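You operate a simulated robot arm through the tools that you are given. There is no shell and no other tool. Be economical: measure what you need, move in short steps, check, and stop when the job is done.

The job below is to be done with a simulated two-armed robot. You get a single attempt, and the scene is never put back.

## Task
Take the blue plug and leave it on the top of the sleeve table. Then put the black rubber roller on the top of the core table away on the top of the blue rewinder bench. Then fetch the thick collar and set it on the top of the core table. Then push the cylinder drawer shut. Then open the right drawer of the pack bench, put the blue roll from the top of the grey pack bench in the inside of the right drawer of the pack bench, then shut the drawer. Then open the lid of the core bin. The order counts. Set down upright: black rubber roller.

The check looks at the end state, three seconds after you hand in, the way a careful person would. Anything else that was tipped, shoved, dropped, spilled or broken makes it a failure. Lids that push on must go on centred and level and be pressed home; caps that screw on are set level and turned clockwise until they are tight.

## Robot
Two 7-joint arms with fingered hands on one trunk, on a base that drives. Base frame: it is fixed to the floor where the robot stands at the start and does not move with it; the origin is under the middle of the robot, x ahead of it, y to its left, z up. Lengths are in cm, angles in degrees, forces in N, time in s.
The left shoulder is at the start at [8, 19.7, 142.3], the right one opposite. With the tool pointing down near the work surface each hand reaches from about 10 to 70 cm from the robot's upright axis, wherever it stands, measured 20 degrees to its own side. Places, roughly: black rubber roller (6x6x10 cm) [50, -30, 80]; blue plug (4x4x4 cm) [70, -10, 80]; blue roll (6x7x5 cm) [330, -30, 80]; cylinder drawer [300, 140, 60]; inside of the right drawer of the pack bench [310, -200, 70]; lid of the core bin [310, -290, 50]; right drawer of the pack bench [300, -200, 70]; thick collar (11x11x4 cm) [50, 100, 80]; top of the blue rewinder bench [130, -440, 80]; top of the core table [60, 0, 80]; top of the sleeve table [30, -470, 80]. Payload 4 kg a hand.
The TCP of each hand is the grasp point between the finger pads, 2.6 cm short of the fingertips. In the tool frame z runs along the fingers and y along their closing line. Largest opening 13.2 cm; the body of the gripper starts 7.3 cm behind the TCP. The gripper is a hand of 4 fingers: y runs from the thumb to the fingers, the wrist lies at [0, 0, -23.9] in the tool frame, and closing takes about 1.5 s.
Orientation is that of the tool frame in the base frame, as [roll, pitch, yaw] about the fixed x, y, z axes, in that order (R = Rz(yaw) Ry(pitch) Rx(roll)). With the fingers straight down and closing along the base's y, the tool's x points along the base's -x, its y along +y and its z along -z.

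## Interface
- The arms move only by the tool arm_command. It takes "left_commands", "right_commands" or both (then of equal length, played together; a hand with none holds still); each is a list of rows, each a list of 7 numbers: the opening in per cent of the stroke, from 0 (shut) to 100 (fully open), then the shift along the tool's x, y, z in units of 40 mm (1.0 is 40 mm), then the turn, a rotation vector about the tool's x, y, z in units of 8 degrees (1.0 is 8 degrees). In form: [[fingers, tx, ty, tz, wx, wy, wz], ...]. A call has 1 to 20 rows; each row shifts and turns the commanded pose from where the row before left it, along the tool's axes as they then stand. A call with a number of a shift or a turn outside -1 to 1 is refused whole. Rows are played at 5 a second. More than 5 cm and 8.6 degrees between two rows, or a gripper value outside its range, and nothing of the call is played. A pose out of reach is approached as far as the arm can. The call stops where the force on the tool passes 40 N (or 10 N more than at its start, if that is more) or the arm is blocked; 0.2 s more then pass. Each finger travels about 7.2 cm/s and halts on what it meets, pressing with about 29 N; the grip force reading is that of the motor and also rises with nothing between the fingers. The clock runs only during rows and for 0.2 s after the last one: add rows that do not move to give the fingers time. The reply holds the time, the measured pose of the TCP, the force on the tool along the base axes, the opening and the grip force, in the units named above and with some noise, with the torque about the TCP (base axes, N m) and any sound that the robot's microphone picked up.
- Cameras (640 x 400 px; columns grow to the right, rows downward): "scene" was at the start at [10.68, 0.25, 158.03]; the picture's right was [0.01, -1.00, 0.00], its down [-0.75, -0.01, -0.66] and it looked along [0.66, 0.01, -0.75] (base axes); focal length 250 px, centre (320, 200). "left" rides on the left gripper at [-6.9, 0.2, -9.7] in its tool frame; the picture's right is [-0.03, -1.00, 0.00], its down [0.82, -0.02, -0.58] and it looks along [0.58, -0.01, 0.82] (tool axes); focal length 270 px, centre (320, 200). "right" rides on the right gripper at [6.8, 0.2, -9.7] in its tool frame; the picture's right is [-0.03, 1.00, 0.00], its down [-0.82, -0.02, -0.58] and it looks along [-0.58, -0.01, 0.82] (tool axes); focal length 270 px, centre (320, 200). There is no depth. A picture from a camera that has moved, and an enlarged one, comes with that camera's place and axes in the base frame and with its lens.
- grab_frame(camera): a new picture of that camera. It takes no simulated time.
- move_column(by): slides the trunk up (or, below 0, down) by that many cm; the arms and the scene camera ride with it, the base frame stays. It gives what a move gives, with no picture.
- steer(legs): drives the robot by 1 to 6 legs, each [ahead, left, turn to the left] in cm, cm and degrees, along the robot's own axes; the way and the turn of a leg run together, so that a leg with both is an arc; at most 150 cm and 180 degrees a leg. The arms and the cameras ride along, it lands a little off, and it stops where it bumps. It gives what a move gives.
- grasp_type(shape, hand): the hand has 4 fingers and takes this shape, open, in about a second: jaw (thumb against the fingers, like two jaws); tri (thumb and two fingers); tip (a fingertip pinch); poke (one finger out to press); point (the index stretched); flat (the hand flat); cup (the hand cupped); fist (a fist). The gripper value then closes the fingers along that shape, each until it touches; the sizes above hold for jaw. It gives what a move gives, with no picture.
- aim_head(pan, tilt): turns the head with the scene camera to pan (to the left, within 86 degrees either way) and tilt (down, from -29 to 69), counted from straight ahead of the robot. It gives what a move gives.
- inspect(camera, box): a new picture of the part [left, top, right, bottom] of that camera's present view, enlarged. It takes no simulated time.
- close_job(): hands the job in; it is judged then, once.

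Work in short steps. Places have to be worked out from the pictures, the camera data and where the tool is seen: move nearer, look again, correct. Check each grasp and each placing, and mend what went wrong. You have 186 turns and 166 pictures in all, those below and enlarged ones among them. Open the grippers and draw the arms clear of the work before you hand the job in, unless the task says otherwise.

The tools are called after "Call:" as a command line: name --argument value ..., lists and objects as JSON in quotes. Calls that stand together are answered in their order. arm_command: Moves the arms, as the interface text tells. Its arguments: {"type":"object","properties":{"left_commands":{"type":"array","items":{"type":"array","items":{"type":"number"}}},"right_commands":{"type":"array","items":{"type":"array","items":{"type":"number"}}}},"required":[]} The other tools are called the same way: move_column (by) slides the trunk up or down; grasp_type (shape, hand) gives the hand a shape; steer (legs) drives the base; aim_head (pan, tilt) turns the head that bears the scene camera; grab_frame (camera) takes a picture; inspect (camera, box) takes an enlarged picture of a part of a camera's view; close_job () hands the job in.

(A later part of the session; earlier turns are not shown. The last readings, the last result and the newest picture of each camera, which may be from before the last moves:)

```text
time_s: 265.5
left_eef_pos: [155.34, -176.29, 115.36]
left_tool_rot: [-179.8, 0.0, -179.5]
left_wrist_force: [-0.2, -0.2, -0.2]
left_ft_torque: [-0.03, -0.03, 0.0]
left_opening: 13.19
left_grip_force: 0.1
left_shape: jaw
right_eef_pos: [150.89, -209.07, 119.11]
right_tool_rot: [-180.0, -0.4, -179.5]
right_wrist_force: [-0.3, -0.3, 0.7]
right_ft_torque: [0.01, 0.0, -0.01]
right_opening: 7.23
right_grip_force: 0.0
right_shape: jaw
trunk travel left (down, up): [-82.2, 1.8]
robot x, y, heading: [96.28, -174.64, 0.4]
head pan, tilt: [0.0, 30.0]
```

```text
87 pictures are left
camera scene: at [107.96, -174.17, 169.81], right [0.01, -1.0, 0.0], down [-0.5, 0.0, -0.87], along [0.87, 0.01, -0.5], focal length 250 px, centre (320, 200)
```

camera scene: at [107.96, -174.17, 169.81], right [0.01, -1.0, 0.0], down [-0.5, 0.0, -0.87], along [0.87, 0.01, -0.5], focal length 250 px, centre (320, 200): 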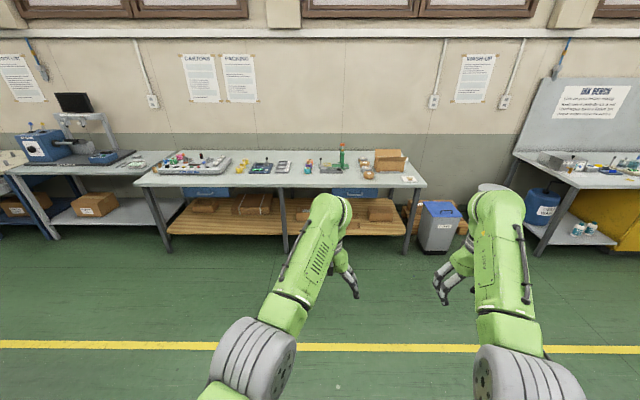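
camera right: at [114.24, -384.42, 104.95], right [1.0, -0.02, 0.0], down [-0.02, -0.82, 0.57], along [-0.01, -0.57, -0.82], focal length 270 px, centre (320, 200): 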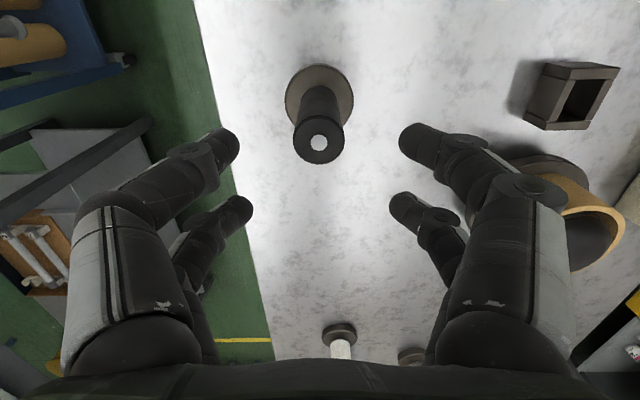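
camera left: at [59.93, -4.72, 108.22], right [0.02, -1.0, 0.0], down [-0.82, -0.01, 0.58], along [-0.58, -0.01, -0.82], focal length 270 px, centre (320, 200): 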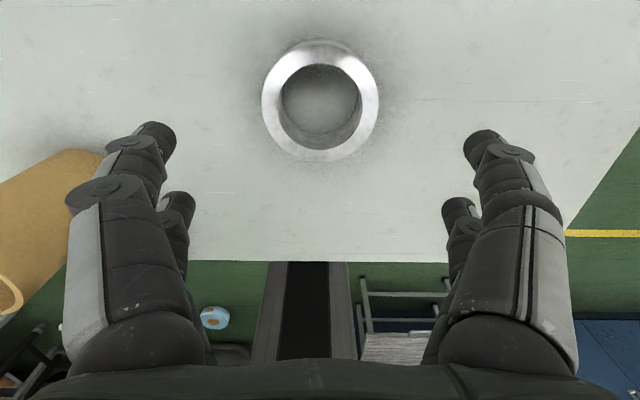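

I continue to x≈214, turn left and drive up the aisle to y≈135.

Call:
steer --legs '[[118, 0, -0.5], [0, 0, 90], [130, 0, 0], [130, 0, 0], [50, 0, 0]]'

Call:
aim_head --pan -75 --tilt 35

Call:
grab_frame --camera "scene"

```text
time_s: 290.2
left_eef_pos: [216.71, 195.85, 115.6]
left_tool_rot: [-179.9, 0.2, -90.2]
left_wrist_force: [-0.5, -0.4, 0.1]
left_ft_torque: [0.02, -0.01, 0.03]
left_opening: 13.19
left_grip_force: 0.1
left_shape: jaw
right_eef_pos: [249.69, 191.01, 119.24]
right_tool_rot: [-180.0, -0.2, -90.3]
right_wrist_force: [-0.1, -1.2, 0.4]
right_ft_torque: [0.02, 0.03, -0.02]
right_opening: 7.22
right_grip_force: 0.0
right_shape: jaw
trunk travel left (down, up): [-82.2, 1.8]
robot x, y, heading: [214.17, 136.76, 89.8]
head pan, tilt: [0.0, 30.0]
```

```text
time_s: 291.6
left_eef_pos: [216.76, 195.95, 115.49]
left_tool_rot: [-179.9, 0.2, -90.2]
left_wrist_force: [-0.5, 0.5, 0.5]
left_ft_torque: [-0.02, -0.02, -0.03]
left_opening: 13.2
left_grip_force: 0.0
left_shape: jaw
right_eef_pos: [249.56, 191.15, 119.14]
right_tool_rot: [-179.9, -0.4, -90.2]
right_wrist_force: [-0.3, 0.5, -1.0]
right_ft_torque: [0.01, 0.04, -0.05]
right_opening: 7.2
right_grip_force: 0.1
right_shape: jaw
trunk travel left (down, up): [-82.2, 1.8]
robot x, y, heading: [214.15, 136.62, 89.9]
head pan, tilt: [-75.0, 35.0]
```

```text
86 pictures are left
camera scene: at [222.58, 142.27, 169.04], right [0.26, -0.97, 0.0], down [-0.55, -0.15, -0.82], along [0.79, 0.21, -0.57], focal length 250 px, centre (320, 200)
```

scene: 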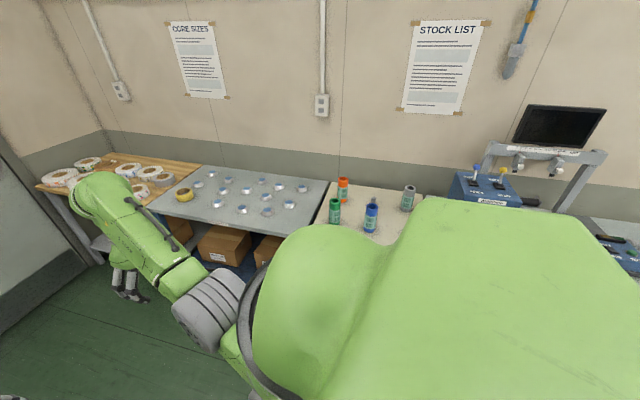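

I turn right to face the drawer.

Call:
steer --legs '[[0, 0, -90]]'

Call:
aim_head --pan 0 --tilt 48

Call:
grab_frame --camera "scene"

```text
time_s: 295.9
left_eef_pos: [273.4, 134.06, 115.43]
left_tool_rot: [-179.9, 0.1, 179.6]
left_wrist_force: [0.2, -0.4, 0.4]
left_ft_torque: [0.0, 0.0, -0.01]
left_opening: 13.18
left_grip_force: 0.0
left_shape: jaw
right_eef_pos: [268.37, 101.27, 119.11]
right_tool_rot: [180.0, -0.4, 179.5]
right_wrist_force: [0.2, 0.9, 0.3]
right_ft_torque: [0.02, 0.0, 0.01]
right_opening: 7.18
right_grip_force: 0.0
right_shape: jaw
trunk travel left (down, up): [-82.2, 1.8]
robot x, y, heading: [214.25, 136.76, -0.8]
head pan, tilt: [-75.0, 35.0]
```

```text
time_s: 297.3
left_eef_pos: [273.31, 133.95, 115.46]
left_tool_rot: [-180.0, 0.1, 179.4]
left_wrist_force: [-0.1, -0.2, -0.5]
left_ft_torque: [-0.01, -0.02, 0.0]
left_opening: 13.18
left_grip_force: 0.0
left_shape: jaw
right_eef_pos: [268.41, 101.1, 119.11]
right_tool_rot: [-180.0, -0.4, 179.5]
right_wrist_force: [0.1, -0.3, -0.4]
right_ft_torque: [-0.03, -0.01, 0.0]
right_opening: 7.19
right_grip_force: 0.0
right_shape: jaw
trunk travel left (down, up): [-82.2, 1.8]
robot x, y, heading: [214.27, 136.42, -0.4]
head pan, tilt: [0.0, 48.0]
```

```text
85 pictures are left
camera scene: at [224.97, 136.89, 167.13], right [-0.01, -1.0, 0.0], down [-0.74, 0.01, -0.67], along [0.67, -0.01, -0.74], focal length 250 px, centre (320, 200)
```

scene: 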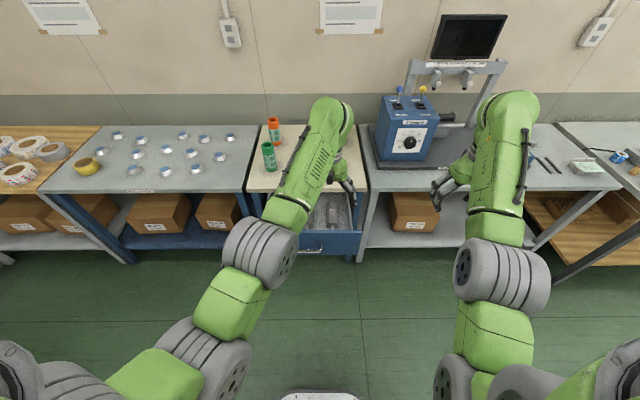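

The drawer front is at x≈290, y 118–156, z≈46–72, about 18 cm out. I make the left hand a fist and turn it to point forward.

Call:
grasp_type --shape "fist" --hand "left"

Call:
arm_command --left_commands '[[0, 0, 0, 0, 0, -1, 0], [0, 0, 0, 0, 0, -1, 0], [0, 0, 0, 0, 0, -1, 0], [0, 0, 0, 0, 0, -1, 0], [0, 0, 0, 0, 0, -1, 0], [0, 0, 0, 0, 0, -1, 0], [0, 0, 0, 0, 0, -1, 0], [0, 0, 0, 0, 0, -1, 0], [0, 0, 0, 0, 0, 0, 0]]'

Call:
grab_frame --camera "scene"

```text
time_s: 298.2
left_eef_pos: [273.53, 134.06, 115.5]
left_tool_rot: [-179.9, 0.1, 179.5]
left_wrist_force: [1.1, 0.9, 1.5]
left_ft_torque: [0.02, 0.02, 0.0]
left_opening: 0.0
left_grip_force: 0.0
left_shape: fist
right_eef_pos: [268.38, 101.19, 119.1]
right_tool_rot: [-180.0, -0.4, 179.5]
right_wrist_force: [0.8, -0.6, 0.1]
right_ft_torque: [0.01, 0.0, 0.03]
right_opening: 7.19
right_grip_force: 0.0
right_shape: jaw
trunk travel left (down, up): [-82.2, 1.8]
robot x, y, heading: [214.05, 136.76, -0.2]
head pan, tilt: [0.0, 48.0]
```

```text
time_s: 300.2
left_eef_pos: [273.49, 133.99, 115.51]
left_tool_rot: [-179.8, 64.2, 179.7]
left_wrist_force: [0.3, -0.6, 0.9]
left_ft_torque: [-0.01, 0.03, -0.03]
left_opening: 0.0
left_grip_force: 0.1
left_shape: fist
right_eef_pos: [268.38, 101.18, 119.1]
right_tool_rot: [179.9, -0.4, 179.5]
right_wrist_force: [-0.3, -0.2, -0.3]
right_ft_torque: [-0.03, -0.01, 0.0]
right_opening: 7.22
right_grip_force: 0.1
right_shape: jaw
trunk travel left (down, up): [-82.2, 1.8]
robot x, y, heading: [214.46, 136.5, -0.2]
head pan, tilt: [0.0, 48.0]
```

```text
84 pictures are left
camera scene: at [224.95, 136.89, 167.14], right [-0.01, -1.0, 0.0], down [-0.74, 0.01, -0.67], along [0.67, 0.0, -0.74], focal length 250 px, centre (320, 200)
```

scene: 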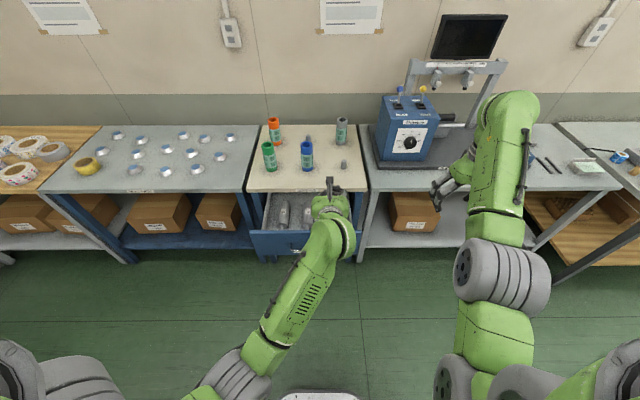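

Works well. I turn the remaining 24°, then lower the trunk 48 cm (hand ahead of the drawer front by >10 cm).

Call:
arm_command --left_commands '[[0, 0, 0, -0.7, 0, -1, 0], [0, 0, 0, -0.5, 0, -1, 0], [0, 0, 0, -0.3, 0, -1, 0], [0, 0, 0, 0, 0, 0, 0]]'

Call:
move_column --by -48

Call:
grab_frame --camera "scene"

Call:
grab_frame --camera "left"

```text
time_s: 301.2
left_eef_pos: [267.79, 134.03, 117.55]
left_tool_rot: [-178.4, 88.1, -178.9]
left_wrist_force: [-0.3, 0.1, 0.1]
left_ft_torque: [0.01, -0.02, -0.03]
left_opening: 0.01
left_grip_force: 0.0
left_shape: fist
right_eef_pos: [268.42, 101.11, 119.15]
right_tool_rot: [179.9, -0.4, 179.5]
right_wrist_force: [-0.1, -0.2, 0.3]
right_ft_torque: [0.03, -0.03, 0.02]
right_opening: 7.22
right_grip_force: 0.1
right_shape: jaw
trunk travel left (down, up): [-82.2, 1.8]
robot x, y, heading: [213.94, 136.75, -0.5]
head pan, tilt: [0.0, 48.0]
```

```text
refused: -48 is not a number from -40 to 40
```

```text
83 pictures are left
camera scene: at [225.0, 136.87, 167.13], right [-0.01, -1.0, 0.0], down [-0.74, 0.01, -0.67], along [0.67, 0.0, -0.74], focal length 250 px, centre (320, 200)
```

scene: 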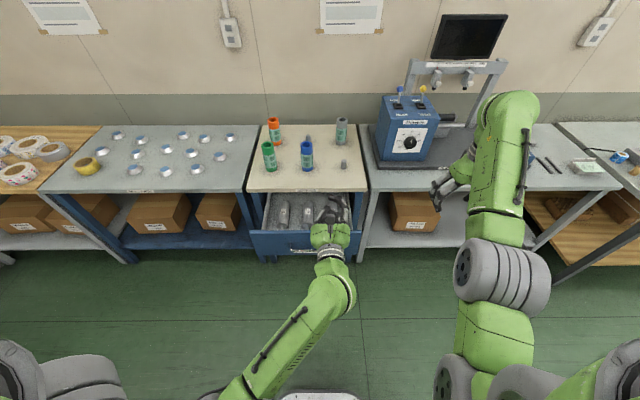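

```text
82 pictures are left
camera left: at [258.39, 134.45, 124.74], right [-0.01, -1.0, 0.03], down [-0.6, -0.02, -0.8], along [0.8, -0.02, -0.6], focal length 270 px, centre (320, 200)
```

left: 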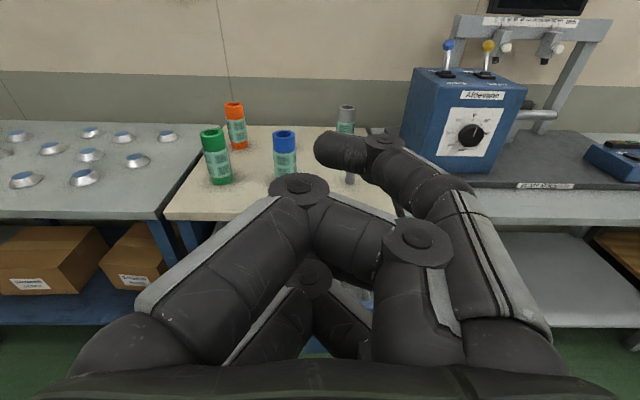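

I lower the trunk in two moves (-40, -12).

Call:
move_column --by -40

Call:
move_column --by -12

Call:
grab_frame --camera "left"

Call:
grab_frame --camera "scene"

```text
time_s: 305.1
left_eef_pos: [267.76, 133.95, 77.62]
left_tool_rot: [-177.5, 88.1, -178.1]
left_wrist_force: [-0.8, -0.1, -0.3]
left_ft_torque: [0.01, 0.03, 0.01]
left_opening: 0.01
left_grip_force: 0.1
left_shape: fist
right_eef_pos: [268.48, 101.06, 79.26]
right_tool_rot: [-180.0, -0.4, 179.5]
right_wrist_force: [0.1, -0.3, -0.1]
right_ft_torque: [0.01, 0.04, -0.01]
right_opening: 7.22
right_grip_force: 0.0
right_shape: jaw
trunk travel left (down, up): [-42.2, 41.8]
robot x, y, heading: [214.04, 136.84, -0.6]
head pan, tilt: [0.0, 48.0]
```

```text
time_s: 306.6
left_eef_pos: [267.78, 134.09, 65.51]
left_tool_rot: [-177.4, 88.1, -177.9]
left_wrist_force: [0.2, -0.7, 0.0]
left_ft_torque: [-0.03, 0.03, 0.02]
left_opening: 0.0
left_grip_force: 0.0
left_shape: fist
right_eef_pos: [268.43, 101.23, 67.16]
right_tool_rot: [-179.9, -0.4, 179.5]
right_wrist_force: [0.1, 0.6, -0.7]
right_ft_torque: [0.02, -0.05, -0.02]
right_opening: 7.2
right_grip_force: 0.0
right_shape: jaw
trunk travel left (down, up): [-30.2, 53.8]
robot x, y, heading: [213.9, 136.86, -0.2]
head pan, tilt: [0.0, 48.0]
```

```text
81 pictures are left
camera left: at [258.38, 134.48, 72.78], right [-0.01, -1.0, 0.03], down [-0.6, -0.02, -0.8], along [0.8, -0.02, -0.6], focal length 270 px, centre (320, 200)
```

left: 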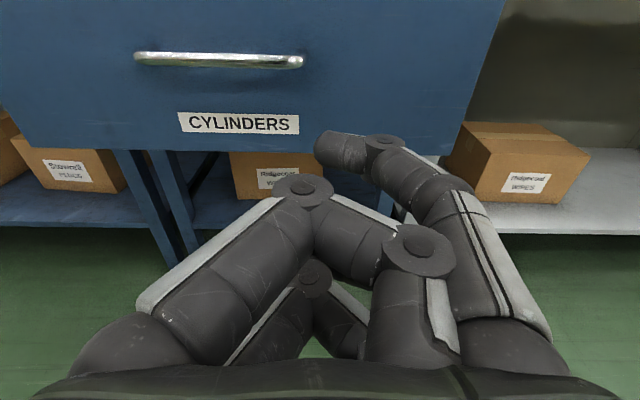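

```text
80 pictures are left
camera scene: at [224.93, 136.9, 115.14], right [-0.01, -1.0, 0.0], down [-0.74, 0.01, -0.67], along [0.67, 0.0, -0.74], focal length 250 px, centre (320, 200)
```

scene: 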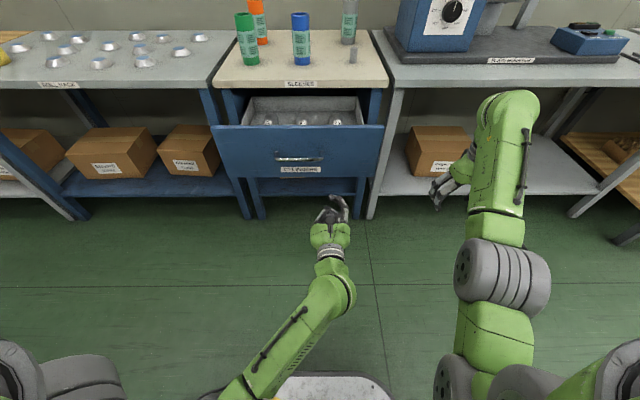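

Handle at (283.6,142.8,68.6), front face x≈286.5, centre y≈143; it must travel about 19 cm to x≈305. I shift the fist to y=143 and drive 9 cm forward.

Call:
arm_command --left_commands '[[0, 0.1, 0.75, 0, 0, 0, 0], [0, 0.1, 0.75, 0, 0, 0, 0], [0, 0, 0.75, 0, 0, 0, 0], [0, 0, 0, 0, 0, 0, 0]]'

Call:
steer --legs '[[9, 0, 0]]'

Call:
grab_frame --camera "left"

```text
time_s: 307.6
left_eef_pos: [267.87, 143.01, 64.7]
left_tool_rot: [-177.5, 88.1, -177.9]
left_wrist_force: [0.7, 0.1, 0.1]
left_ft_torque: [0.0, 0.0, -0.02]
left_opening: 0.02
left_grip_force: 0.0
left_shape: fist
right_eef_pos: [268.41, 101.08, 67.08]
right_tool_rot: [179.9, -0.3, 179.5]
right_wrist_force: [-0.4, -0.4, 0.5]
right_ft_torque: [0.01, 0.0, -0.01]
right_opening: 7.21
right_grip_force: 0.0
right_shape: jaw
trunk travel left (down, up): [-30.2, 53.8]
robot x, y, heading: [214.08, 136.75, -0.3]
head pan, tilt: [0.0, 48.0]
```

```text
time_s: 308.7
left_eef_pos: [276.94, 143.02, 64.65]
left_tool_rot: [-177.6, 88.0, -178.1]
left_wrist_force: [0.6, -0.1, 0.5]
left_ft_torque: [-0.02, -0.01, -0.02]
left_opening: 0.0
left_grip_force: 0.0
left_shape: fist
right_eef_pos: [277.43, 101.05, 67.09]
right_tool_rot: [-180.0, -0.5, 179.5]
right_wrist_force: [0.6, -0.2, -0.3]
right_ft_torque: [-0.01, 0.01, -0.01]
right_opening: 7.21
right_grip_force: 0.0
right_shape: jaw
trunk travel left (down, up): [-30.2, 53.8]
robot x, y, heading: [223.31, 136.45, -0.5]
head pan, tilt: [0.0, 48.0]
```

```text
79 pictures are left
camera left: at [267.51, 143.43, 71.87], right [-0.01, -1.0, 0.03], down [-0.61, -0.02, -0.8], along [0.8, -0.02, -0.61], focal length 270 px, centre (320, 200)
```

left: 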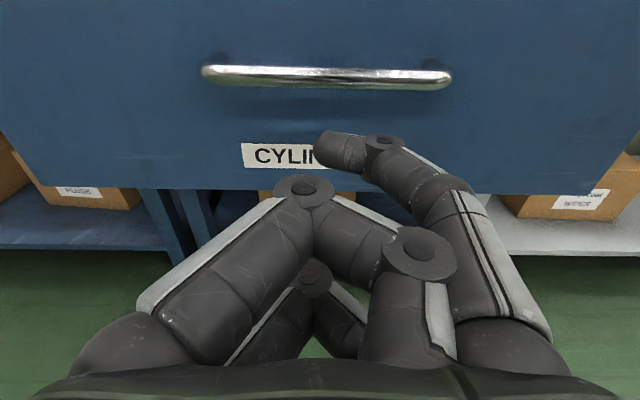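

The fist is low on the front; I raise it 5 cm and push forward 12 cm with the arm.

Call:
arm_command --left_commands '[[0, -0.65, 0, 0, 0, 0, 0], [0, -0.6, 0, 0, 0, 0, 0], [0, 0, 0, 0.5, 0, 0, 0], [0, 0, 0, 0.5, 0, 0, 0], [0, 0, 0, 0.5, 0, 0, 0], [0, 0, 0, 0.5, 0, 0, 0], [0, 0, 0, 0.5, 0, 0, 0], [0, 0, 0, 0.5, 0, 0, 0], [0, 0, 0, 0, 0, 0, 0]]'

Call:
grab_frame --camera "left"

```text
time_s: 310.7
left_eef_pos: [289.12, 142.84, 69.43]
left_tool_rot: [-177.8, 88.1, -178.3]
left_wrist_force: [-0.3, 0.0, 0.5]
left_ft_torque: [0.04, 0.01, 0.0]
left_opening: 0.0
left_grip_force: 0.0
left_shape: fist
right_eef_pos: [277.41, 101.18, 67.23]
right_tool_rot: [180.0, -0.4, 179.6]
right_wrist_force: [-0.1, -0.1, 0.2]
right_ft_torque: [0.01, 0.0, 0.0]
right_opening: 7.24
right_grip_force: 0.2
right_shape: jaw
trunk travel left (down, up): [-30.2, 53.8]
robot x, y, heading: [223.24, 136.48, -0.3]
head pan, tilt: [0.0, 48.0]
```

```text
78 pictures are left
camera left: at [279.64, 143.32, 76.57], right [-0.01, -1.0, 0.03], down [-0.6, -0.02, -0.8], along [0.8, -0.02, -0.6], focal length 270 px, centre (320, 200)
```

left: 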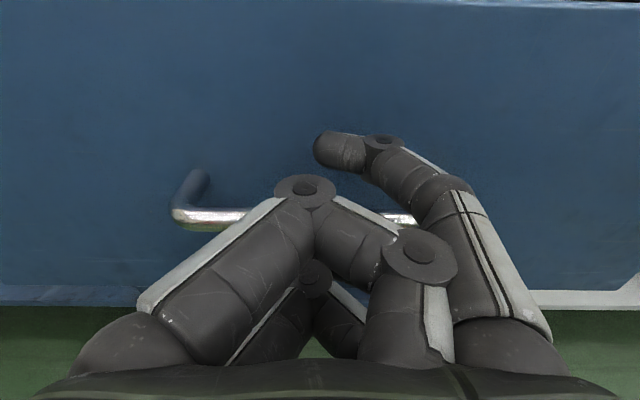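

No force yet, so the drawer slides easily or is not yet touched. I drive on 8 cm and view the scene.

Call:
steer --legs '[[8, 0, 0]]'

Call:
grab_frame --camera "scene"

Call:
grab_frame --camera "left"

```text
time_s: 311.7
left_eef_pos: [297.17, 142.87, 69.09]
left_tool_rot: [-177.7, 88.0, -178.2]
left_wrist_force: [-0.2, 0.2, 0.0]
left_ft_torque: [0.0, -0.06, -0.03]
left_opening: 0.01
left_grip_force: 0.1
left_shape: fist
right_eef_pos: [285.62, 101.03, 67.08]
right_tool_rot: [180.0, -0.5, 179.5]
right_wrist_force: [0.4, 0.2, -0.2]
right_ft_torque: [0.01, 0.03, 0.02]
right_opening: 7.19
right_grip_force: 0.1
right_shape: jaw
trunk travel left (down, up): [-30.2, 53.8]
robot x, y, heading: [231.42, 136.68, -0.5]
head pan, tilt: [0.0, 48.0]
```

```text
77 pictures are left
camera scene: at [242.16, 136.78, 115.12], right [-0.01, -1.0, 0.0], down [-0.74, 0.01, -0.67], along [0.67, 0.0, -0.74], focal length 250 px, centre (320, 200)
```

scene: 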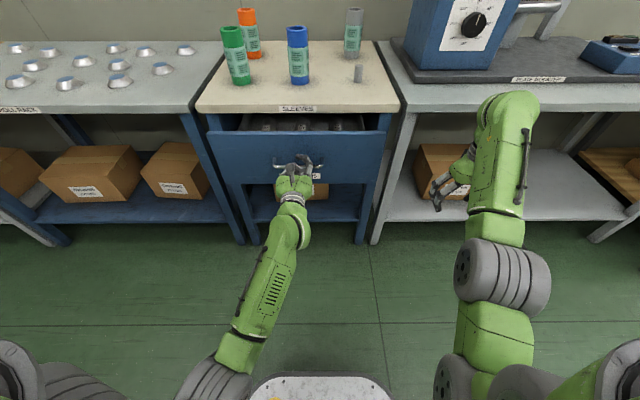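

```text
76 pictures are left
camera left: at [287.72, 143.25, 76.48], right [-0.01, -1.0, 0.03], down [-0.61, -0.02, -0.8], along [0.8, -0.02, -0.61], focal length 270 px, centre (320, 200)
```

left: 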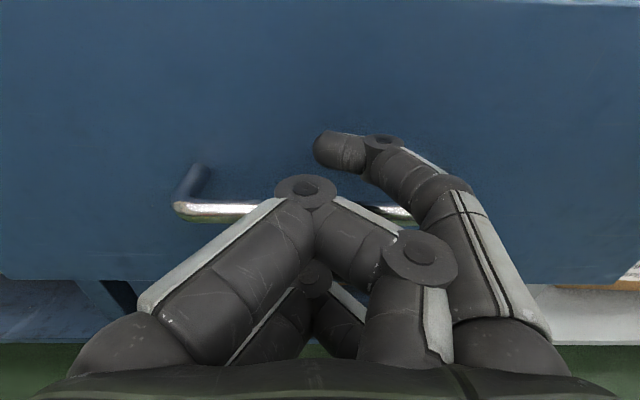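

The drawer is moving in with the fist; about 6 cm remain. I push on with the arm until the stop.

Call:
arm_command --left_commands '[[0, 0, 0, 0.4, 0, 0, 0], [0, 0, 0, 0.4, 0, 0, 0], [0, 0, 0, 0.4, 0, 0, 0], [0, 0, 0, 0.3, 0, 0, 0], [0, 0, 0, 0.3, 0, 0, 0], [0, 0, 0, 0.2, 0, 0, 0], [0, 0, 0, 0.2, 0, 0, 0], [0, 0, 0, 0, 0, 0, 0]]'

Call:
grab_frame --camera "scene"

```text
time_s: 313.5
left_eef_pos: [305.92, 142.76, 68.98]
left_tool_rot: [-177.8, 88.2, -178.3]
left_wrist_force: [-1.2, -0.2, -0.9]
left_ft_torque: [-0.02, 0.02, -0.03]
left_opening: 0.0
left_grip_force: 0.0
left_shape: fist
right_eef_pos: [285.47, 101.13, 67.3]
right_tool_rot: [-180.0, -0.4, 179.5]
right_wrist_force: [-0.1, -0.4, 0.6]
right_ft_torque: [-0.03, -0.04, -0.01]
right_opening: 7.21
right_grip_force: 0.0
right_shape: jaw
trunk travel left (down, up): [-30.2, 53.8]
robot x, y, heading: [231.17, 136.76, -0.3]
head pan, tilt: [0.0, 48.0]
```

```text
75 pictures are left
camera scene: at [242.04, 136.78, 115.14], right [-0.01, -1.0, 0.0], down [-0.74, 0.01, -0.67], along [0.67, 0.0, -0.74], focal length 250 px, centre (320, 200)
```

scene: 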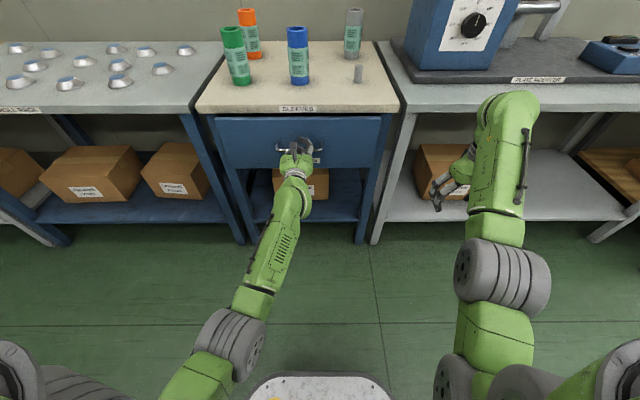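

Nearly shut, no stop felt yet. I keep pushing in small rows until resistance.

Call:
arm_command --left_commands '[[0, 0, 0, 0.2, 0, 0, 0], [0, 0, 0, 0.2, 0, 0, 0], [0, 0, 0, 0.2, 0, 0, 0], [0, 0, 0, 0.2, 0, 0, 0], [0, 0, 0, 0.2, 0, 0, 0], [0, 0, 0, 0.2, 0, 0, 0], [0, 0, 0, 0, 0, 0, 0]]'

Call:
inspect --camera "scene" --box '[180, 80, 430, 240]'

```text
time_s: 315.1
left_eef_pos: [310.44, 142.53, 68.58]
left_tool_rot: [178.5, 87.9, 177.9]
left_wrist_force: [-35.9, -7.9, -15.5]
left_ft_torque: [0.34, -0.59, -0.34]
left_opening: 0.0
left_grip_force: 0.1
left_shape: fist
right_eef_pos: [285.31, 101.04, 67.19]
right_tool_rot: [179.9, -0.2, 179.4]
right_wrist_force: [0.1, 0.0, -0.4]
right_ft_torque: [0.03, 0.0, -0.01]
right_opening: 7.21
right_grip_force: 0.1
right_shape: jaw
trunk travel left (down, up): [-30.2, 53.8]
robot x, y, heading: [231.44, 136.58, -0.3]
head pan, tilt: [0.0, 48.0]
```

```text
2.50 times, centred on (305, 160) of scene
camera zoom: at [241.8, 136.67, 115.14], right [-0.01, -1.0, 0.0], down [-0.74, 0.01, -0.67], along [0.67, 0.0, -0.74], focal length 624 px, centre (358, 300)
```

zoom: 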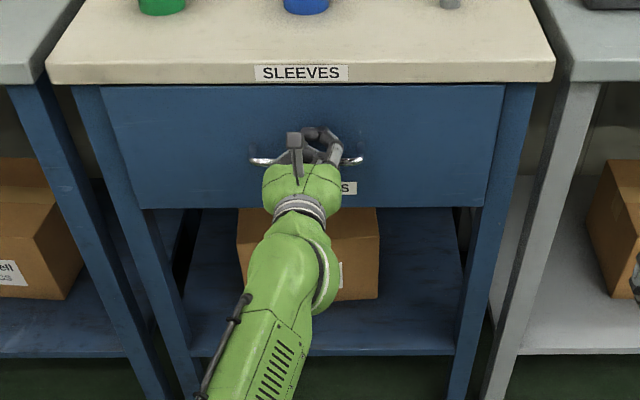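

Shut against the stop (36 N). I draw back slowly, watching that nothing hooks the handle.

Call:
arm_command --left_commands '[[0, 0, 0, -0.15, 0, 0, 0], [0, 0, 0, -0.3, 0, 0, 0], [0, 0, 0, -0.5, 0, 0, 0], [0, 0, 0, -0.5, 0, 0, 0], [0, 0, 0, 0, 0, 0, 0]]'

Call:
inspect --camera "scene" --box '[180, 80, 430, 240]'

```text
time_s: 316.3
left_eef_pos: [304.93, 142.75, 69.04]
left_tool_rot: [-177.1, 88.2, -177.7]
left_wrist_force: [0.9, -1.1, 0.0]
left_ft_torque: [0.0, -0.04, -0.03]
left_opening: 0.01
left_grip_force: 0.0
left_shape: fist
right_eef_pos: [285.48, 101.11, 67.16]
right_tool_rot: [-180.0, -0.4, 179.5]
right_wrist_force: [-0.6, 0.4, 0.2]
right_ft_torque: [0.04, 0.03, 0.0]
right_opening: 7.22
right_grip_force: 0.1
right_shape: jaw
trunk travel left (down, up): [-30.2, 53.8]
robot x, y, heading: [231.07, 136.66, -0.5]
head pan, tilt: [0.0, 48.0]
```

```text
2.50 times, centred on (305, 160) of scene
camera zoom: at [242.04, 136.78, 115.14], right [-0.01, -1.0, 0.0], down [-0.74, 0.01, -0.67], along [0.67, 0.0, -0.74], focal length 624 px, centre (358, 300)
```

zoom: 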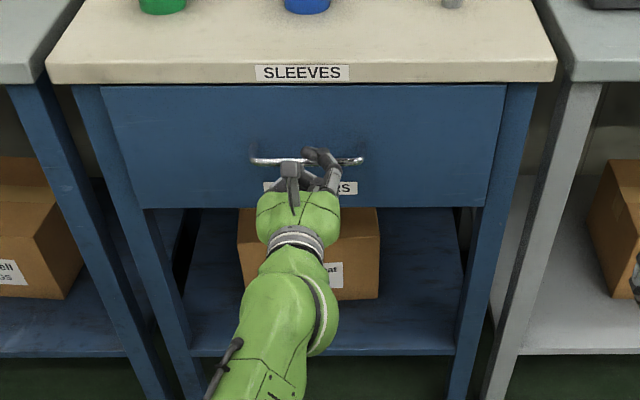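

The cylinder drawer stays shut and the hand is free. I back off 31 cm and strafe right to y≈-199 in front of the pack bench's right drawer.

Call:
steer --legs '[[-31, 0, 0.4], [0, -112, 0], [0, -112, 0], [0, -112, 0]]'

Call:
grab_frame --camera "scene"

```text
time_s: 334.4
left_eef_pos: [277.01, -191.5, 68.97]
left_tool_rot: [-178.2, 88.1, -177.9]
left_wrist_force: [-0.2, 0.4, 0.5]
left_ft_torque: [0.03, 0.01, 0.0]
left_opening: 0.0
left_grip_force: 0.1
left_shape: fist
right_eef_pos: [258.17, -233.29, 67.16]
right_tool_rot: [179.9, -0.3, -179.9]
right_wrist_force: [0.0, 0.4, 0.2]
right_ft_torque: [0.0, 0.0, -0.01]
right_opening: 7.21
right_grip_force: 0.1
right_shape: jaw
trunk travel left (down, up): [-30.2, 53.8]
robot x, y, heading: [203.49, -198.65, 0.5]
head pan, tilt: [0.0, 48.0]
```

```text
72 pictures are left
camera scene: at [214.18, -198.23, 115.13], right [0.01, -1.0, 0.0], down [-0.74, 0.0, -0.67], along [0.67, 0.0, -0.74], focal length 250 px, centre (320, 200)
```

scene: 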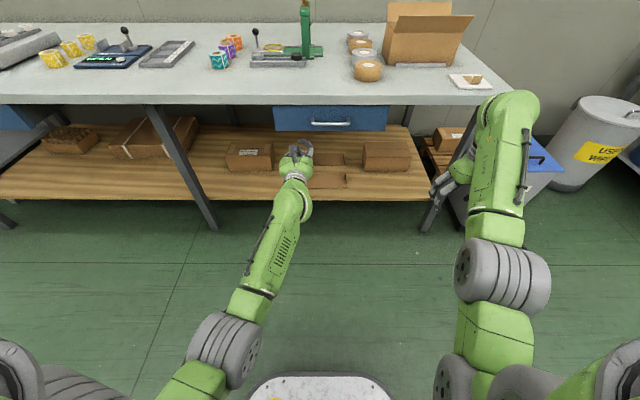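

Right pack-bench drawer: handle bar at about (283.5,-201.6,73.3), shallow front z≈69–78. I set the left hand to jaw, back off slightly, and turn it 90° about its axis so it can grip the bar.

Call:
arm_command --left_commands '[[0, 0, 0, -1, 0, 0, 0], [0, 0, 0, -1, 0, 0, 0], [0, 0, 0, 0, 0, 0, 0]]'

Call:
grasp_type --shape "jaw" --hand "left"

Call:
arm_command --left_commands '[[60, 0, 0, 0, 0, 0, 1], [55, 0, 0, 0, 0, 0, 1], [50, 0, 0, 0, 0, 0, 1], [50, 0, 0, 0, 0, 0, 1], [50, 0, 0, 0, 0, 0, 1], [50, 0, 0, 0, 0, 0, 1], [50, 0, 0, 0, 0, 0, 1], [50, 0, 0, 0, 0, 0, 1], [50, 0, 0, 0, 0, 0, 1], [50, 0, 0, 0, 0, 0, 1], [50, 0, 0, 0, 0, 0, 1], [50, 0, 0, 0, 0, 0, 0.25], [50, 0, 0, 0, 0, 0, 0]]'

Call:
grab_frame --camera "left"

Call:
grab_frame --camera "scene"

```text
time_s: 335.2
left_eef_pos: [269.05, -191.52, 69.3]
left_tool_rot: [-177.4, 88.1, -177.2]
left_wrist_force: [0.1, 0.4, -0.2]
left_ft_torque: [0.0, 0.0, -0.01]
left_opening: 0.0
left_grip_force: 0.2
left_shape: fist
right_eef_pos: [258.11, -233.32, 67.13]
right_tool_rot: [179.9, -0.4, -179.8]
right_wrist_force: [0.7, 0.1, -0.7]
right_ft_torque: [0.04, 0.02, 0.02]
right_opening: 7.21
right_grip_force: 0.0
right_shape: jaw
trunk travel left (down, up): [-30.2, 53.8]
robot x, y, heading: [203.42, -198.6, 0.6]
head pan, tilt: [0.0, 48.0]
```

```text
time_s: 336.1
left_eef_pos: [268.91, -191.46, 69.38]
left_tool_rot: [-177.7, 88.1, -177.4]
left_wrist_force: [-0.4, -0.1, 0.3]
left_ft_torque: [0.01, -0.02, -0.01]
left_opening: 13.18
left_grip_force: 0.1
left_shape: jaw
right_eef_pos: [257.99, -233.43, 67.11]
right_tool_rot: [-179.9, -0.4, -179.8]
right_wrist_force: [-0.7, 0.9, -0.1]
right_ft_torque: [0.02, -0.04, 0.0]
right_opening: 7.23
right_grip_force: 0.0
right_shape: jaw
trunk travel left (down, up): [-30.2, 53.8]
robot x, y, heading: [203.49, -198.71, 0.4]
head pan, tilt: [0.0, 48.0]
```

```text
time_s: 338.9
left_eef_pos: [269.09, -191.44, 69.33]
left_tool_rot: [92.0, -0.1, 90.3]
left_wrist_force: [0.3, -1.1, 0.1]
left_ft_torque: [-0.02, -0.03, 0.02]
left_opening: 6.64
left_grip_force: 0.2
left_shape: jaw
right_eef_pos: [258.05, -233.26, 67.14]
right_tool_rot: [-180.0, -0.4, -179.8]
right_wrist_force: [-0.7, 0.2, 0.9]
right_ft_torque: [0.0, 0.0, 0.01]
right_opening: 7.22
right_grip_force: 0.1
right_shape: jaw
trunk travel left (down, up): [-30.2, 53.8]
robot x, y, heading: [203.67, -198.27, 0.5]
head pan, tilt: [0.0, 48.0]
```

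```text
71 pictures are left
camera left: at [259.34, -198.16, 69.85], right [-0.03, -0.03, -1.0], down [-0.58, 0.81, 0.0], along [0.81, 0.58, -0.04], focal length 270 px, centre (320, 200)
```

left: 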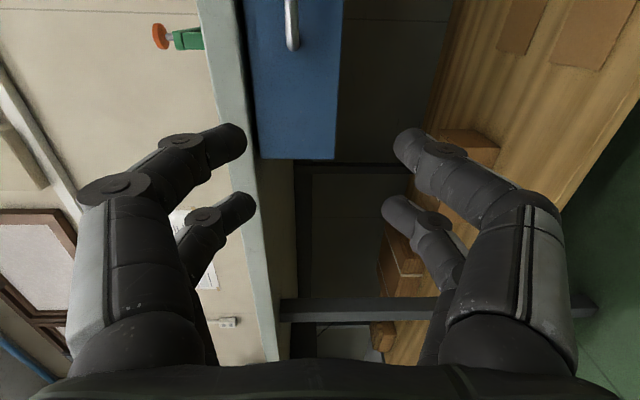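

```text
70 pictures are left
camera scene: at [214.18, -198.2, 115.13], right [0.01, -1.0, 0.0], down [-0.74, 0.0, -0.67], along [0.67, 0.0, -0.74], focal length 250 px, centre (320, 200)
```

scene: 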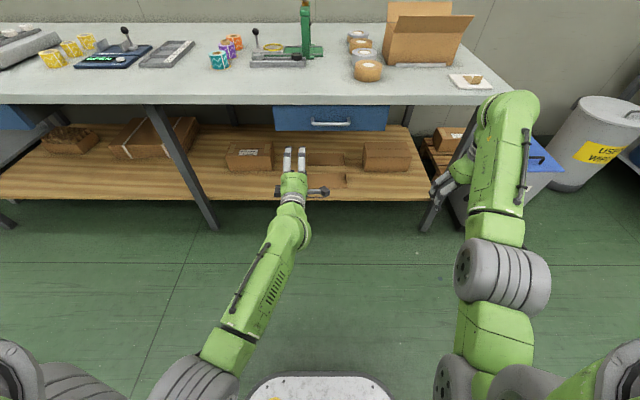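

Jaws now close vertically. Refined handle position: (287,-201.6,71.4), face x≈290. I shift to its y and z, drive 10 cm forward and check alignment.

Call:
arm_command --left_commands '[[50, -0.65, 0.13, 0, 0, 0, 0], [50, -0.65, 0.13, 0, 0, 0, 0], [50, -0.65, 0.13, 0, 0, 0, 0], [50, -0.6, 0.13, 0, 0, 0, 0], [50, 0, 0, 0, 0, 0, 0]]'

Call:
steer --legs '[[10, 0, -0.5]]'

Call:
grab_frame --camera "left"

Call:
inspect --camera "scene" --box '[220, 70, 440, 220]'

```text
time_s: 340.1
left_eef_pos: [269.19, -201.76, 71.35]
left_tool_rot: [91.9, 0.2, 90.3]
left_wrist_force: [-0.1, 0.3, 0.6]
left_ft_torque: [0.0, -0.02, 0.03]
left_opening: 6.67
left_grip_force: 0.1
left_shape: jaw
right_eef_pos: [258.22, -233.27, 67.15]
right_tool_rot: [179.9, -0.4, -179.8]
right_wrist_force: [0.0, 0.4, -0.6]
right_ft_torque: [0.03, 0.01, 0.01]
right_opening: 7.22
right_grip_force: 0.1
right_shape: jaw
trunk travel left (down, up): [-30.2, 53.8]
robot x, y, heading: [203.36, -198.18, 0.5]
head pan, tilt: [0.0, 48.0]
```

```text
time_s: 341.2
left_eef_pos: [279.04, -202.18, 71.24]
left_tool_rot: [92.1, 0.1, 89.9]
left_wrist_force: [-1.8, 0.1, -0.6]
left_ft_torque: [-0.02, 0.0, -0.06]
left_opening: 6.67
left_grip_force: 0.1
left_shape: jaw
right_eef_pos: [267.66, -233.78, 67.04]
right_tool_rot: [179.9, -0.4, 179.8]
right_wrist_force: [-0.3, -0.3, -0.4]
right_ft_torque: [-0.03, 0.01, -0.04]
right_opening: 7.17
right_grip_force: 0.1
right_shape: jaw
trunk travel left (down, up): [-30.2, 53.8]
robot x, y, heading: [213.51, -198.5, 0.1]
head pan, tilt: [0.0, 48.0]
```

```text
69 pictures are left
camera left: at [269.35, -208.87, 71.82], right [-0.03, -0.03, -1.0], down [-0.57, 0.82, 0.0], along [0.82, 0.57, -0.04], focal length 270 px, centre (320, 200)
```

left: 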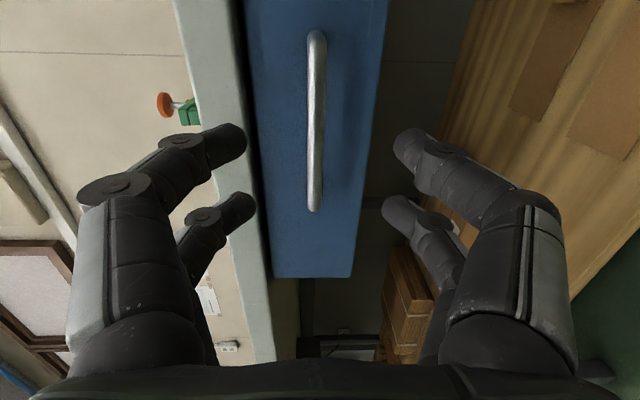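

```text
2.67 times, centred on (330, 145) of scene
camera zoom: at [224.16, -198.28, 115.12], right [0.0, -1.0, 0.0], down [-0.74, 0.0, -0.67], along [0.67, 0.0, -0.74], focal length 666 px, centre (293, 347)
```

zoom: 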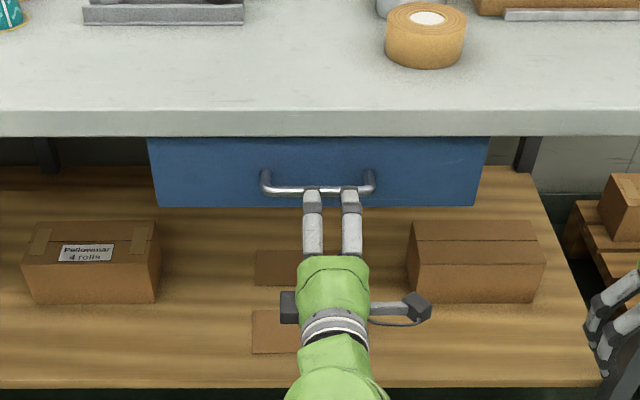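

Bar is centred between the jaws (x≈288). I advance 8 cm and check.

Call:
arm_command --left_commands '[[50, 0.05, 0.03, 0.6, 0, 0, 0], [50, 0, 0.03, 0.6, 0, 0, 0], [50, 0, 0.02, 0.5, 0, 0, 0], [50, 0, 0, 0.3, 0, 0, 0], [50, 0, 0, 0, 0, 0, 0]]'

Call:
grab_frame --camera "left"

```text
time_s: 342.4
left_eef_pos: [287.0, -202.0, 71.26]
left_tool_rot: [91.9, 0.0, 89.7]
left_wrist_force: [0.6, -0.2, 0.3]
left_ft_torque: [0.0, 0.02, -0.01]
left_opening: 6.65
left_grip_force: 0.0
left_shape: jaw
right_eef_pos: [267.71, -233.76, 67.09]
right_tool_rot: [180.0, -0.4, 179.7]
right_wrist_force: [-0.8, -0.1, -0.1]
right_ft_torque: [0.01, -0.02, 0.0]
right_opening: 7.24
right_grip_force: 0.0
right_shape: jaw
trunk travel left (down, up): [-30.2, 53.8]
robot x, y, heading: [213.28, -198.71, -0.3]
head pan, tilt: [0.0, 48.0]
```

```text
67 pictures are left
camera left: at [277.27, -208.71, 71.9], right [-0.03, -0.03, -1.0], down [-0.57, 0.82, 0.0], along [0.82, 0.57, -0.04], focal length 270 px, centre (320, 200)
```

left: 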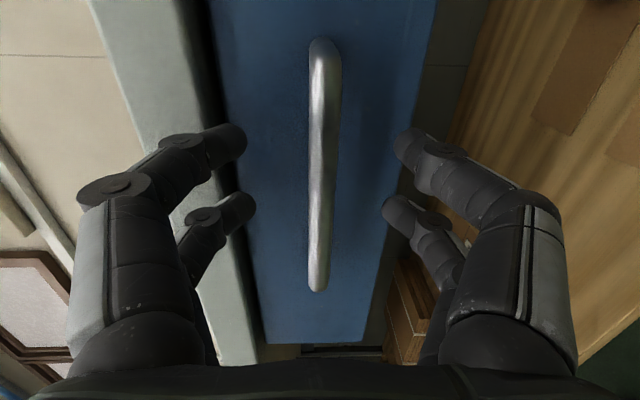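

The bar is at the TCP. I close the jaws on it.

Call:
arm_command --left_commands '[[30, 0, 0, 0, 0, 0, 0], [15, 0, 0, 0, 0, 0, 0], [0, 0, 0, 0, 0, 0, 0], [0, 0, 0, 0, 0, 0, 0], [0, 0, 0, 0, 0, 0, 0], [0, 0, 0, 0, 0, 0, 0]]'

Call:
grab_frame --camera "left"

```text
time_s: 343.8
left_eef_pos: [286.98, -202.11, 71.25]
left_tool_rot: [91.8, 0.1, 89.8]
left_wrist_force: [1.0, -0.3, -1.4]
left_ft_torque: [0.05, 0.0, 0.01]
left_opening: 0.03
left_grip_force: 29.0
left_shape: jaw
right_eef_pos: [267.6, -233.75, 67.15]
right_tool_rot: [-180.0, -0.4, 179.7]
right_wrist_force: [-0.4, 0.1, -0.1]
right_ft_torque: [-0.01, 0.0, 0.01]
right_opening: 7.22
right_grip_force: 0.0
right_shape: jaw
trunk travel left (down, up): [-30.2, 53.8]
robot x, y, heading: [213.32, -198.59, -0.4]
head pan, tilt: [0.0, 48.0]
```

```text
66 pictures are left
camera left: at [277.28, -208.72, 71.87], right [-0.03, -0.03, -1.0], down [-0.57, 0.82, 0.0], along [0.82, 0.57, -0.04], focal length 270 px, centre (320, 200)
```

left: 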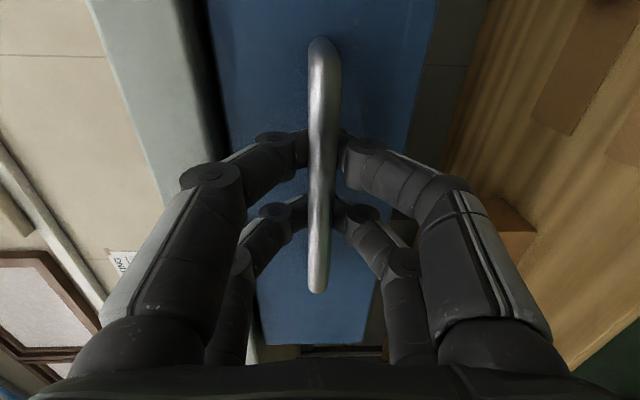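

The fingertips closed behind the bar—hooked. I pull back 10 cm with the arm.

Call:
arm_command --left_commands '[[0, 0, 0, -0.3, 0, 0, 0], [0, 0, 0, -0.5, 0, 0, 0], [0, 0, 0, -0.5, 0, 0, 0], [0, 0, 0, -0.5, 0, 0, 0], [0, 0, 0, -0.5, 0, 0, 0], [0, 0, 0, -0.5, 0, 0, 0], [0, 0, 0, 0, 0, 0, 0]]'

Call:
grab_frame --camera "scene"

```text
time_s: 345.4
left_eef_pos: [275.87, -202.04, 71.52]
left_tool_rot: [92.0, -0.1, 89.8]
left_wrist_force: [-0.3, -0.8, -8.0]
left_ft_torque: [0.18, 0.03, -0.03]
left_opening: 0.0
left_grip_force: 28.8
left_shape: jaw
right_eef_pos: [267.73, -233.97, 66.99]
right_tool_rot: [179.9, -0.5, 179.7]
right_wrist_force: [0.1, 0.1, -1.2]
right_ft_torque: [0.0, 0.0, 0.03]
right_opening: 7.17
right_grip_force: 0.2
right_shape: jaw
trunk travel left (down, up): [-30.2, 53.8]
robot x, y, heading: [213.34, -198.53, -0.0]
head pan, tilt: [0.0, 48.0]
```

```text
65 pictures are left
camera scene: at [224.17, -198.3, 115.12], right [0.0, -1.0, 0.0], down [-0.74, 0.0, -0.67], along [0.67, 0.0, -0.74], focal length 250 px, centre (320, 200)
```

scene: 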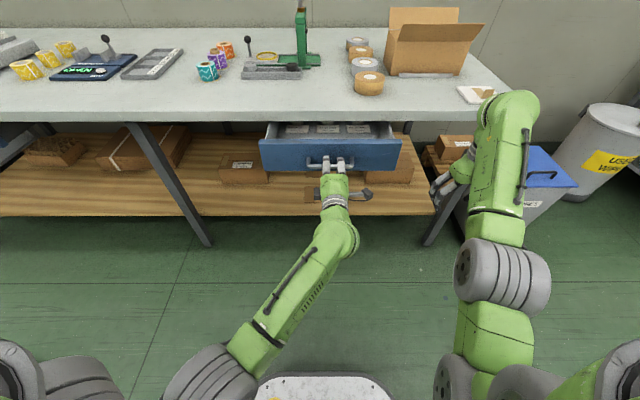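

The drawer opens. I pull another 9 cm.

Call:
arm_command --left_commands '[[0, 0, -0.04, -0.45, 0, 0, 0], [0, 0, -0.03, -0.45, 0, 0, 0], [0, 0, -0.02, -0.45, 0, 0, 0], [0, 0, -0.02, -0.45, 0, 0, 0], [0, 0, -0.02, -0.4, 0, 0, 0], [0, 0, 0, 0, 0, 0, 0]]'

Call:
grab_frame --camera "scene"

```text
time_s: 346.8
left_eef_pos: [266.91, -202.03, 71.49]
left_tool_rot: [91.8, 0.1, 89.8]
left_wrist_force: [0.7, -0.5, -2.4]
left_ft_torque: [0.0, -0.03, 0.02]
left_opening: 0.0
left_grip_force: 29.2
left_shape: jaw
right_eef_pos: [267.73, -233.7, 67.08]
right_tool_rot: [180.0, -0.5, 179.7]
right_wrist_force: [-0.2, 0.2, 0.0]
right_ft_torque: [0.0, 0.0, -0.02]
right_opening: 7.21
right_grip_force: 0.1
right_shape: jaw
trunk travel left (down, up): [-30.2, 53.8]
robot x, y, heading: [213.27, -198.56, -0.0]
head pan, tilt: [0.0, 48.0]
```

```text
64 pictures are left
camera scene: at [224.1, -198.29, 115.13], right [0.0, -1.0, 0.0], down [-0.74, 0.0, -0.67], along [0.67, 0.0, -0.74], focal length 250 px, centre (320, 200)
```

scene: 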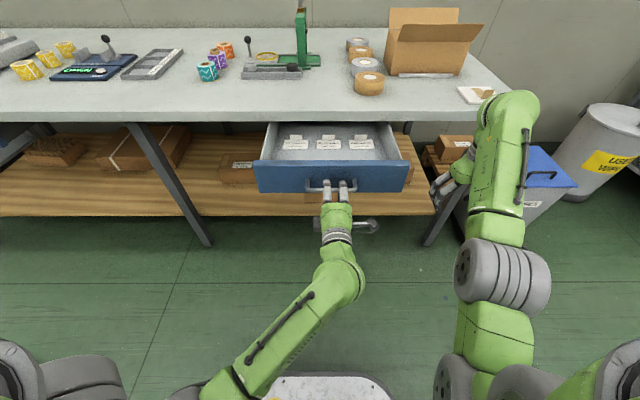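

The drawer is open about 20 cm. I release the bar, draw the hand back, raise the trunk 40 cm and move to the blue roll near y=-30.

Call:
arm_command --left_commands '[[15, 0, 0, 0, 0, 0, 0], [30, 0, 0, 0, 0, 0, 0], [50, 0, 0, 0, 0, 0, 0], [50, 0, 0, 0, 0, 0, 0], [50, 0, 0, 0, 0, 0, 0], [50, 0, 0, -0.5, 0, 0, 0], [50, 0, 0, -1, 0, 0, 0], [50, 0, 0, -1, 0, 0, 0]]'

Call:
steer --legs '[[-14, 0, 0]]'

Call:
move_column --by 40

Call:
steer --legs '[[0, 90, 0], [0, 80, 0]]'

Call:
grab_frame --camera "scene"

```text
time_s: 348.6
left_eef_pos: [256.99, -201.96, 71.83]
left_tool_rot: [91.9, 0.1, 89.8]
left_wrist_force: [0.2, 0.0, -0.2]
left_ft_torque: [0.0, 0.01, 0.01]
left_opening: 6.56
left_grip_force: 0.0
left_shape: jaw
right_eef_pos: [267.69, -233.8, 67.15]
right_tool_rot: [180.0, -0.3, 179.6]
right_wrist_force: [0.1, -0.4, -0.4]
right_ft_torque: [0.03, -0.03, -0.03]
right_opening: 7.21
right_grip_force: 0.1
right_shape: jaw
trunk travel left (down, up): [-30.2, 53.8]
robot x, y, heading: [213.31, -198.24, -0.1]
head pan, tilt: [0.0, 48.0]
```

```text
time_s: 349.9
left_eef_pos: [242.93, -201.96, 71.87]
left_tool_rot: [91.9, 0.1, 89.8]
left_wrist_force: [-0.7, 0.9, 0.2]
left_ft_torque: [0.01, 0.03, -0.02]
left_opening: 6.54
left_grip_force: 0.1
left_shape: jaw
right_eef_pos: [253.52, -233.76, 67.18]
right_tool_rot: [-180.0, -0.3, 179.7]
right_wrist_force: [0.3, 0.7, -0.5]
right_ft_torque: [0.03, -0.04, 0.02]
right_opening: 7.23
right_grip_force: 0.0
right_shape: jaw
trunk travel left (down, up): [-30.2, 53.8]
robot x, y, heading: [199.17, -198.67, -0.3]
head pan, tilt: [0.0, 48.0]
```

```text
time_s: 353.8
left_eef_pos: [243.08, -201.99, 111.86]
left_tool_rot: [91.9, 0.2, 89.9]
left_wrist_force: [-0.5, 0.5, -0.4]
left_ft_torque: [0.03, 0.0, -0.03]
left_opening: 6.57
left_grip_force: 0.0
left_shape: jaw
right_eef_pos: [253.68, -233.81, 107.08]
right_tool_rot: [180.0, -0.4, 179.7]
right_wrist_force: [1.1, -0.8, -0.2]
right_ft_torque: [0.01, -0.03, 0.0]
right_opening: 7.21
right_grip_force: 0.1
right_shape: jaw
trunk travel left (down, up): [-70.2, 13.8]
robot x, y, heading: [199.64, -198.36, 0.1]
head pan, tilt: [0.0, 48.0]
```

```text
time_s: 362.4
left_eef_pos: [244.16, -33.09, 111.89]
left_tool_rot: [91.9, 0.0, 89.4]
left_wrist_force: [0.3, -0.3, -0.6]
left_ft_torque: [-0.01, -0.01, 0.02]
left_opening: 6.51
left_grip_force: 0.0
left_shape: jaw
right_eef_pos: [254.48, -64.84, 107.03]
right_tool_rot: [179.9, -0.4, 179.3]
right_wrist_force: [0.1, 0.0, 0.4]
right_ft_torque: [-0.01, -0.01, 0.0]
right_opening: 7.24
right_grip_force: 0.1
right_shape: jaw
trunk travel left (down, up): [-70.2, 13.8]
robot x, y, heading: [200.78, -28.88, -0.6]
head pan, tilt: [0.0, 48.0]
```

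```text
63 pictures are left
camera scene: at [211.19, -29.07, 155.13], right [-0.01, -1.0, 0.0], down [-0.74, 0.01, -0.67], along [0.67, -0.01, -0.74], focal length 250 px, centre (320, 200)
```

scene: 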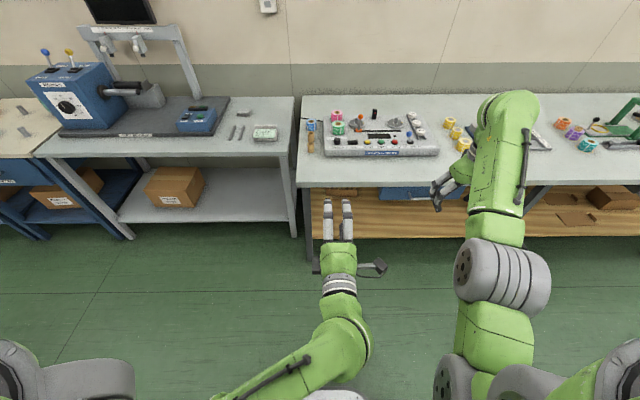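

Call:
inspect --camera "scene" --box '[285, 85, 485, 205]'

```text
3.20 times, centred on (385, 145) of scene
camera zoom: at [211.19, -29.07, 155.13], right [-0.01, -1.0, 0.0], down [-0.74, 0.01, -0.67], along [0.67, -0.01, -0.74], focal length 799 px, centre (112, 376)
```

zoom: 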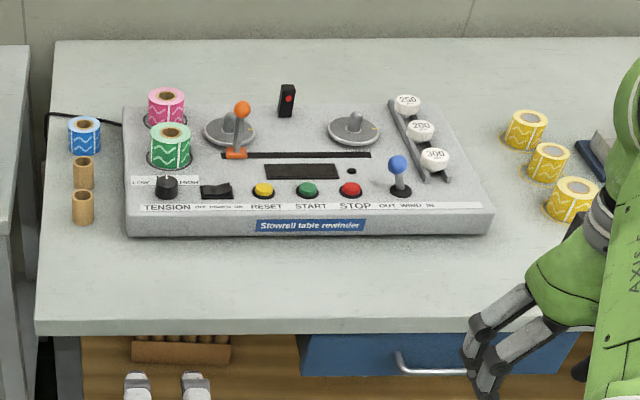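

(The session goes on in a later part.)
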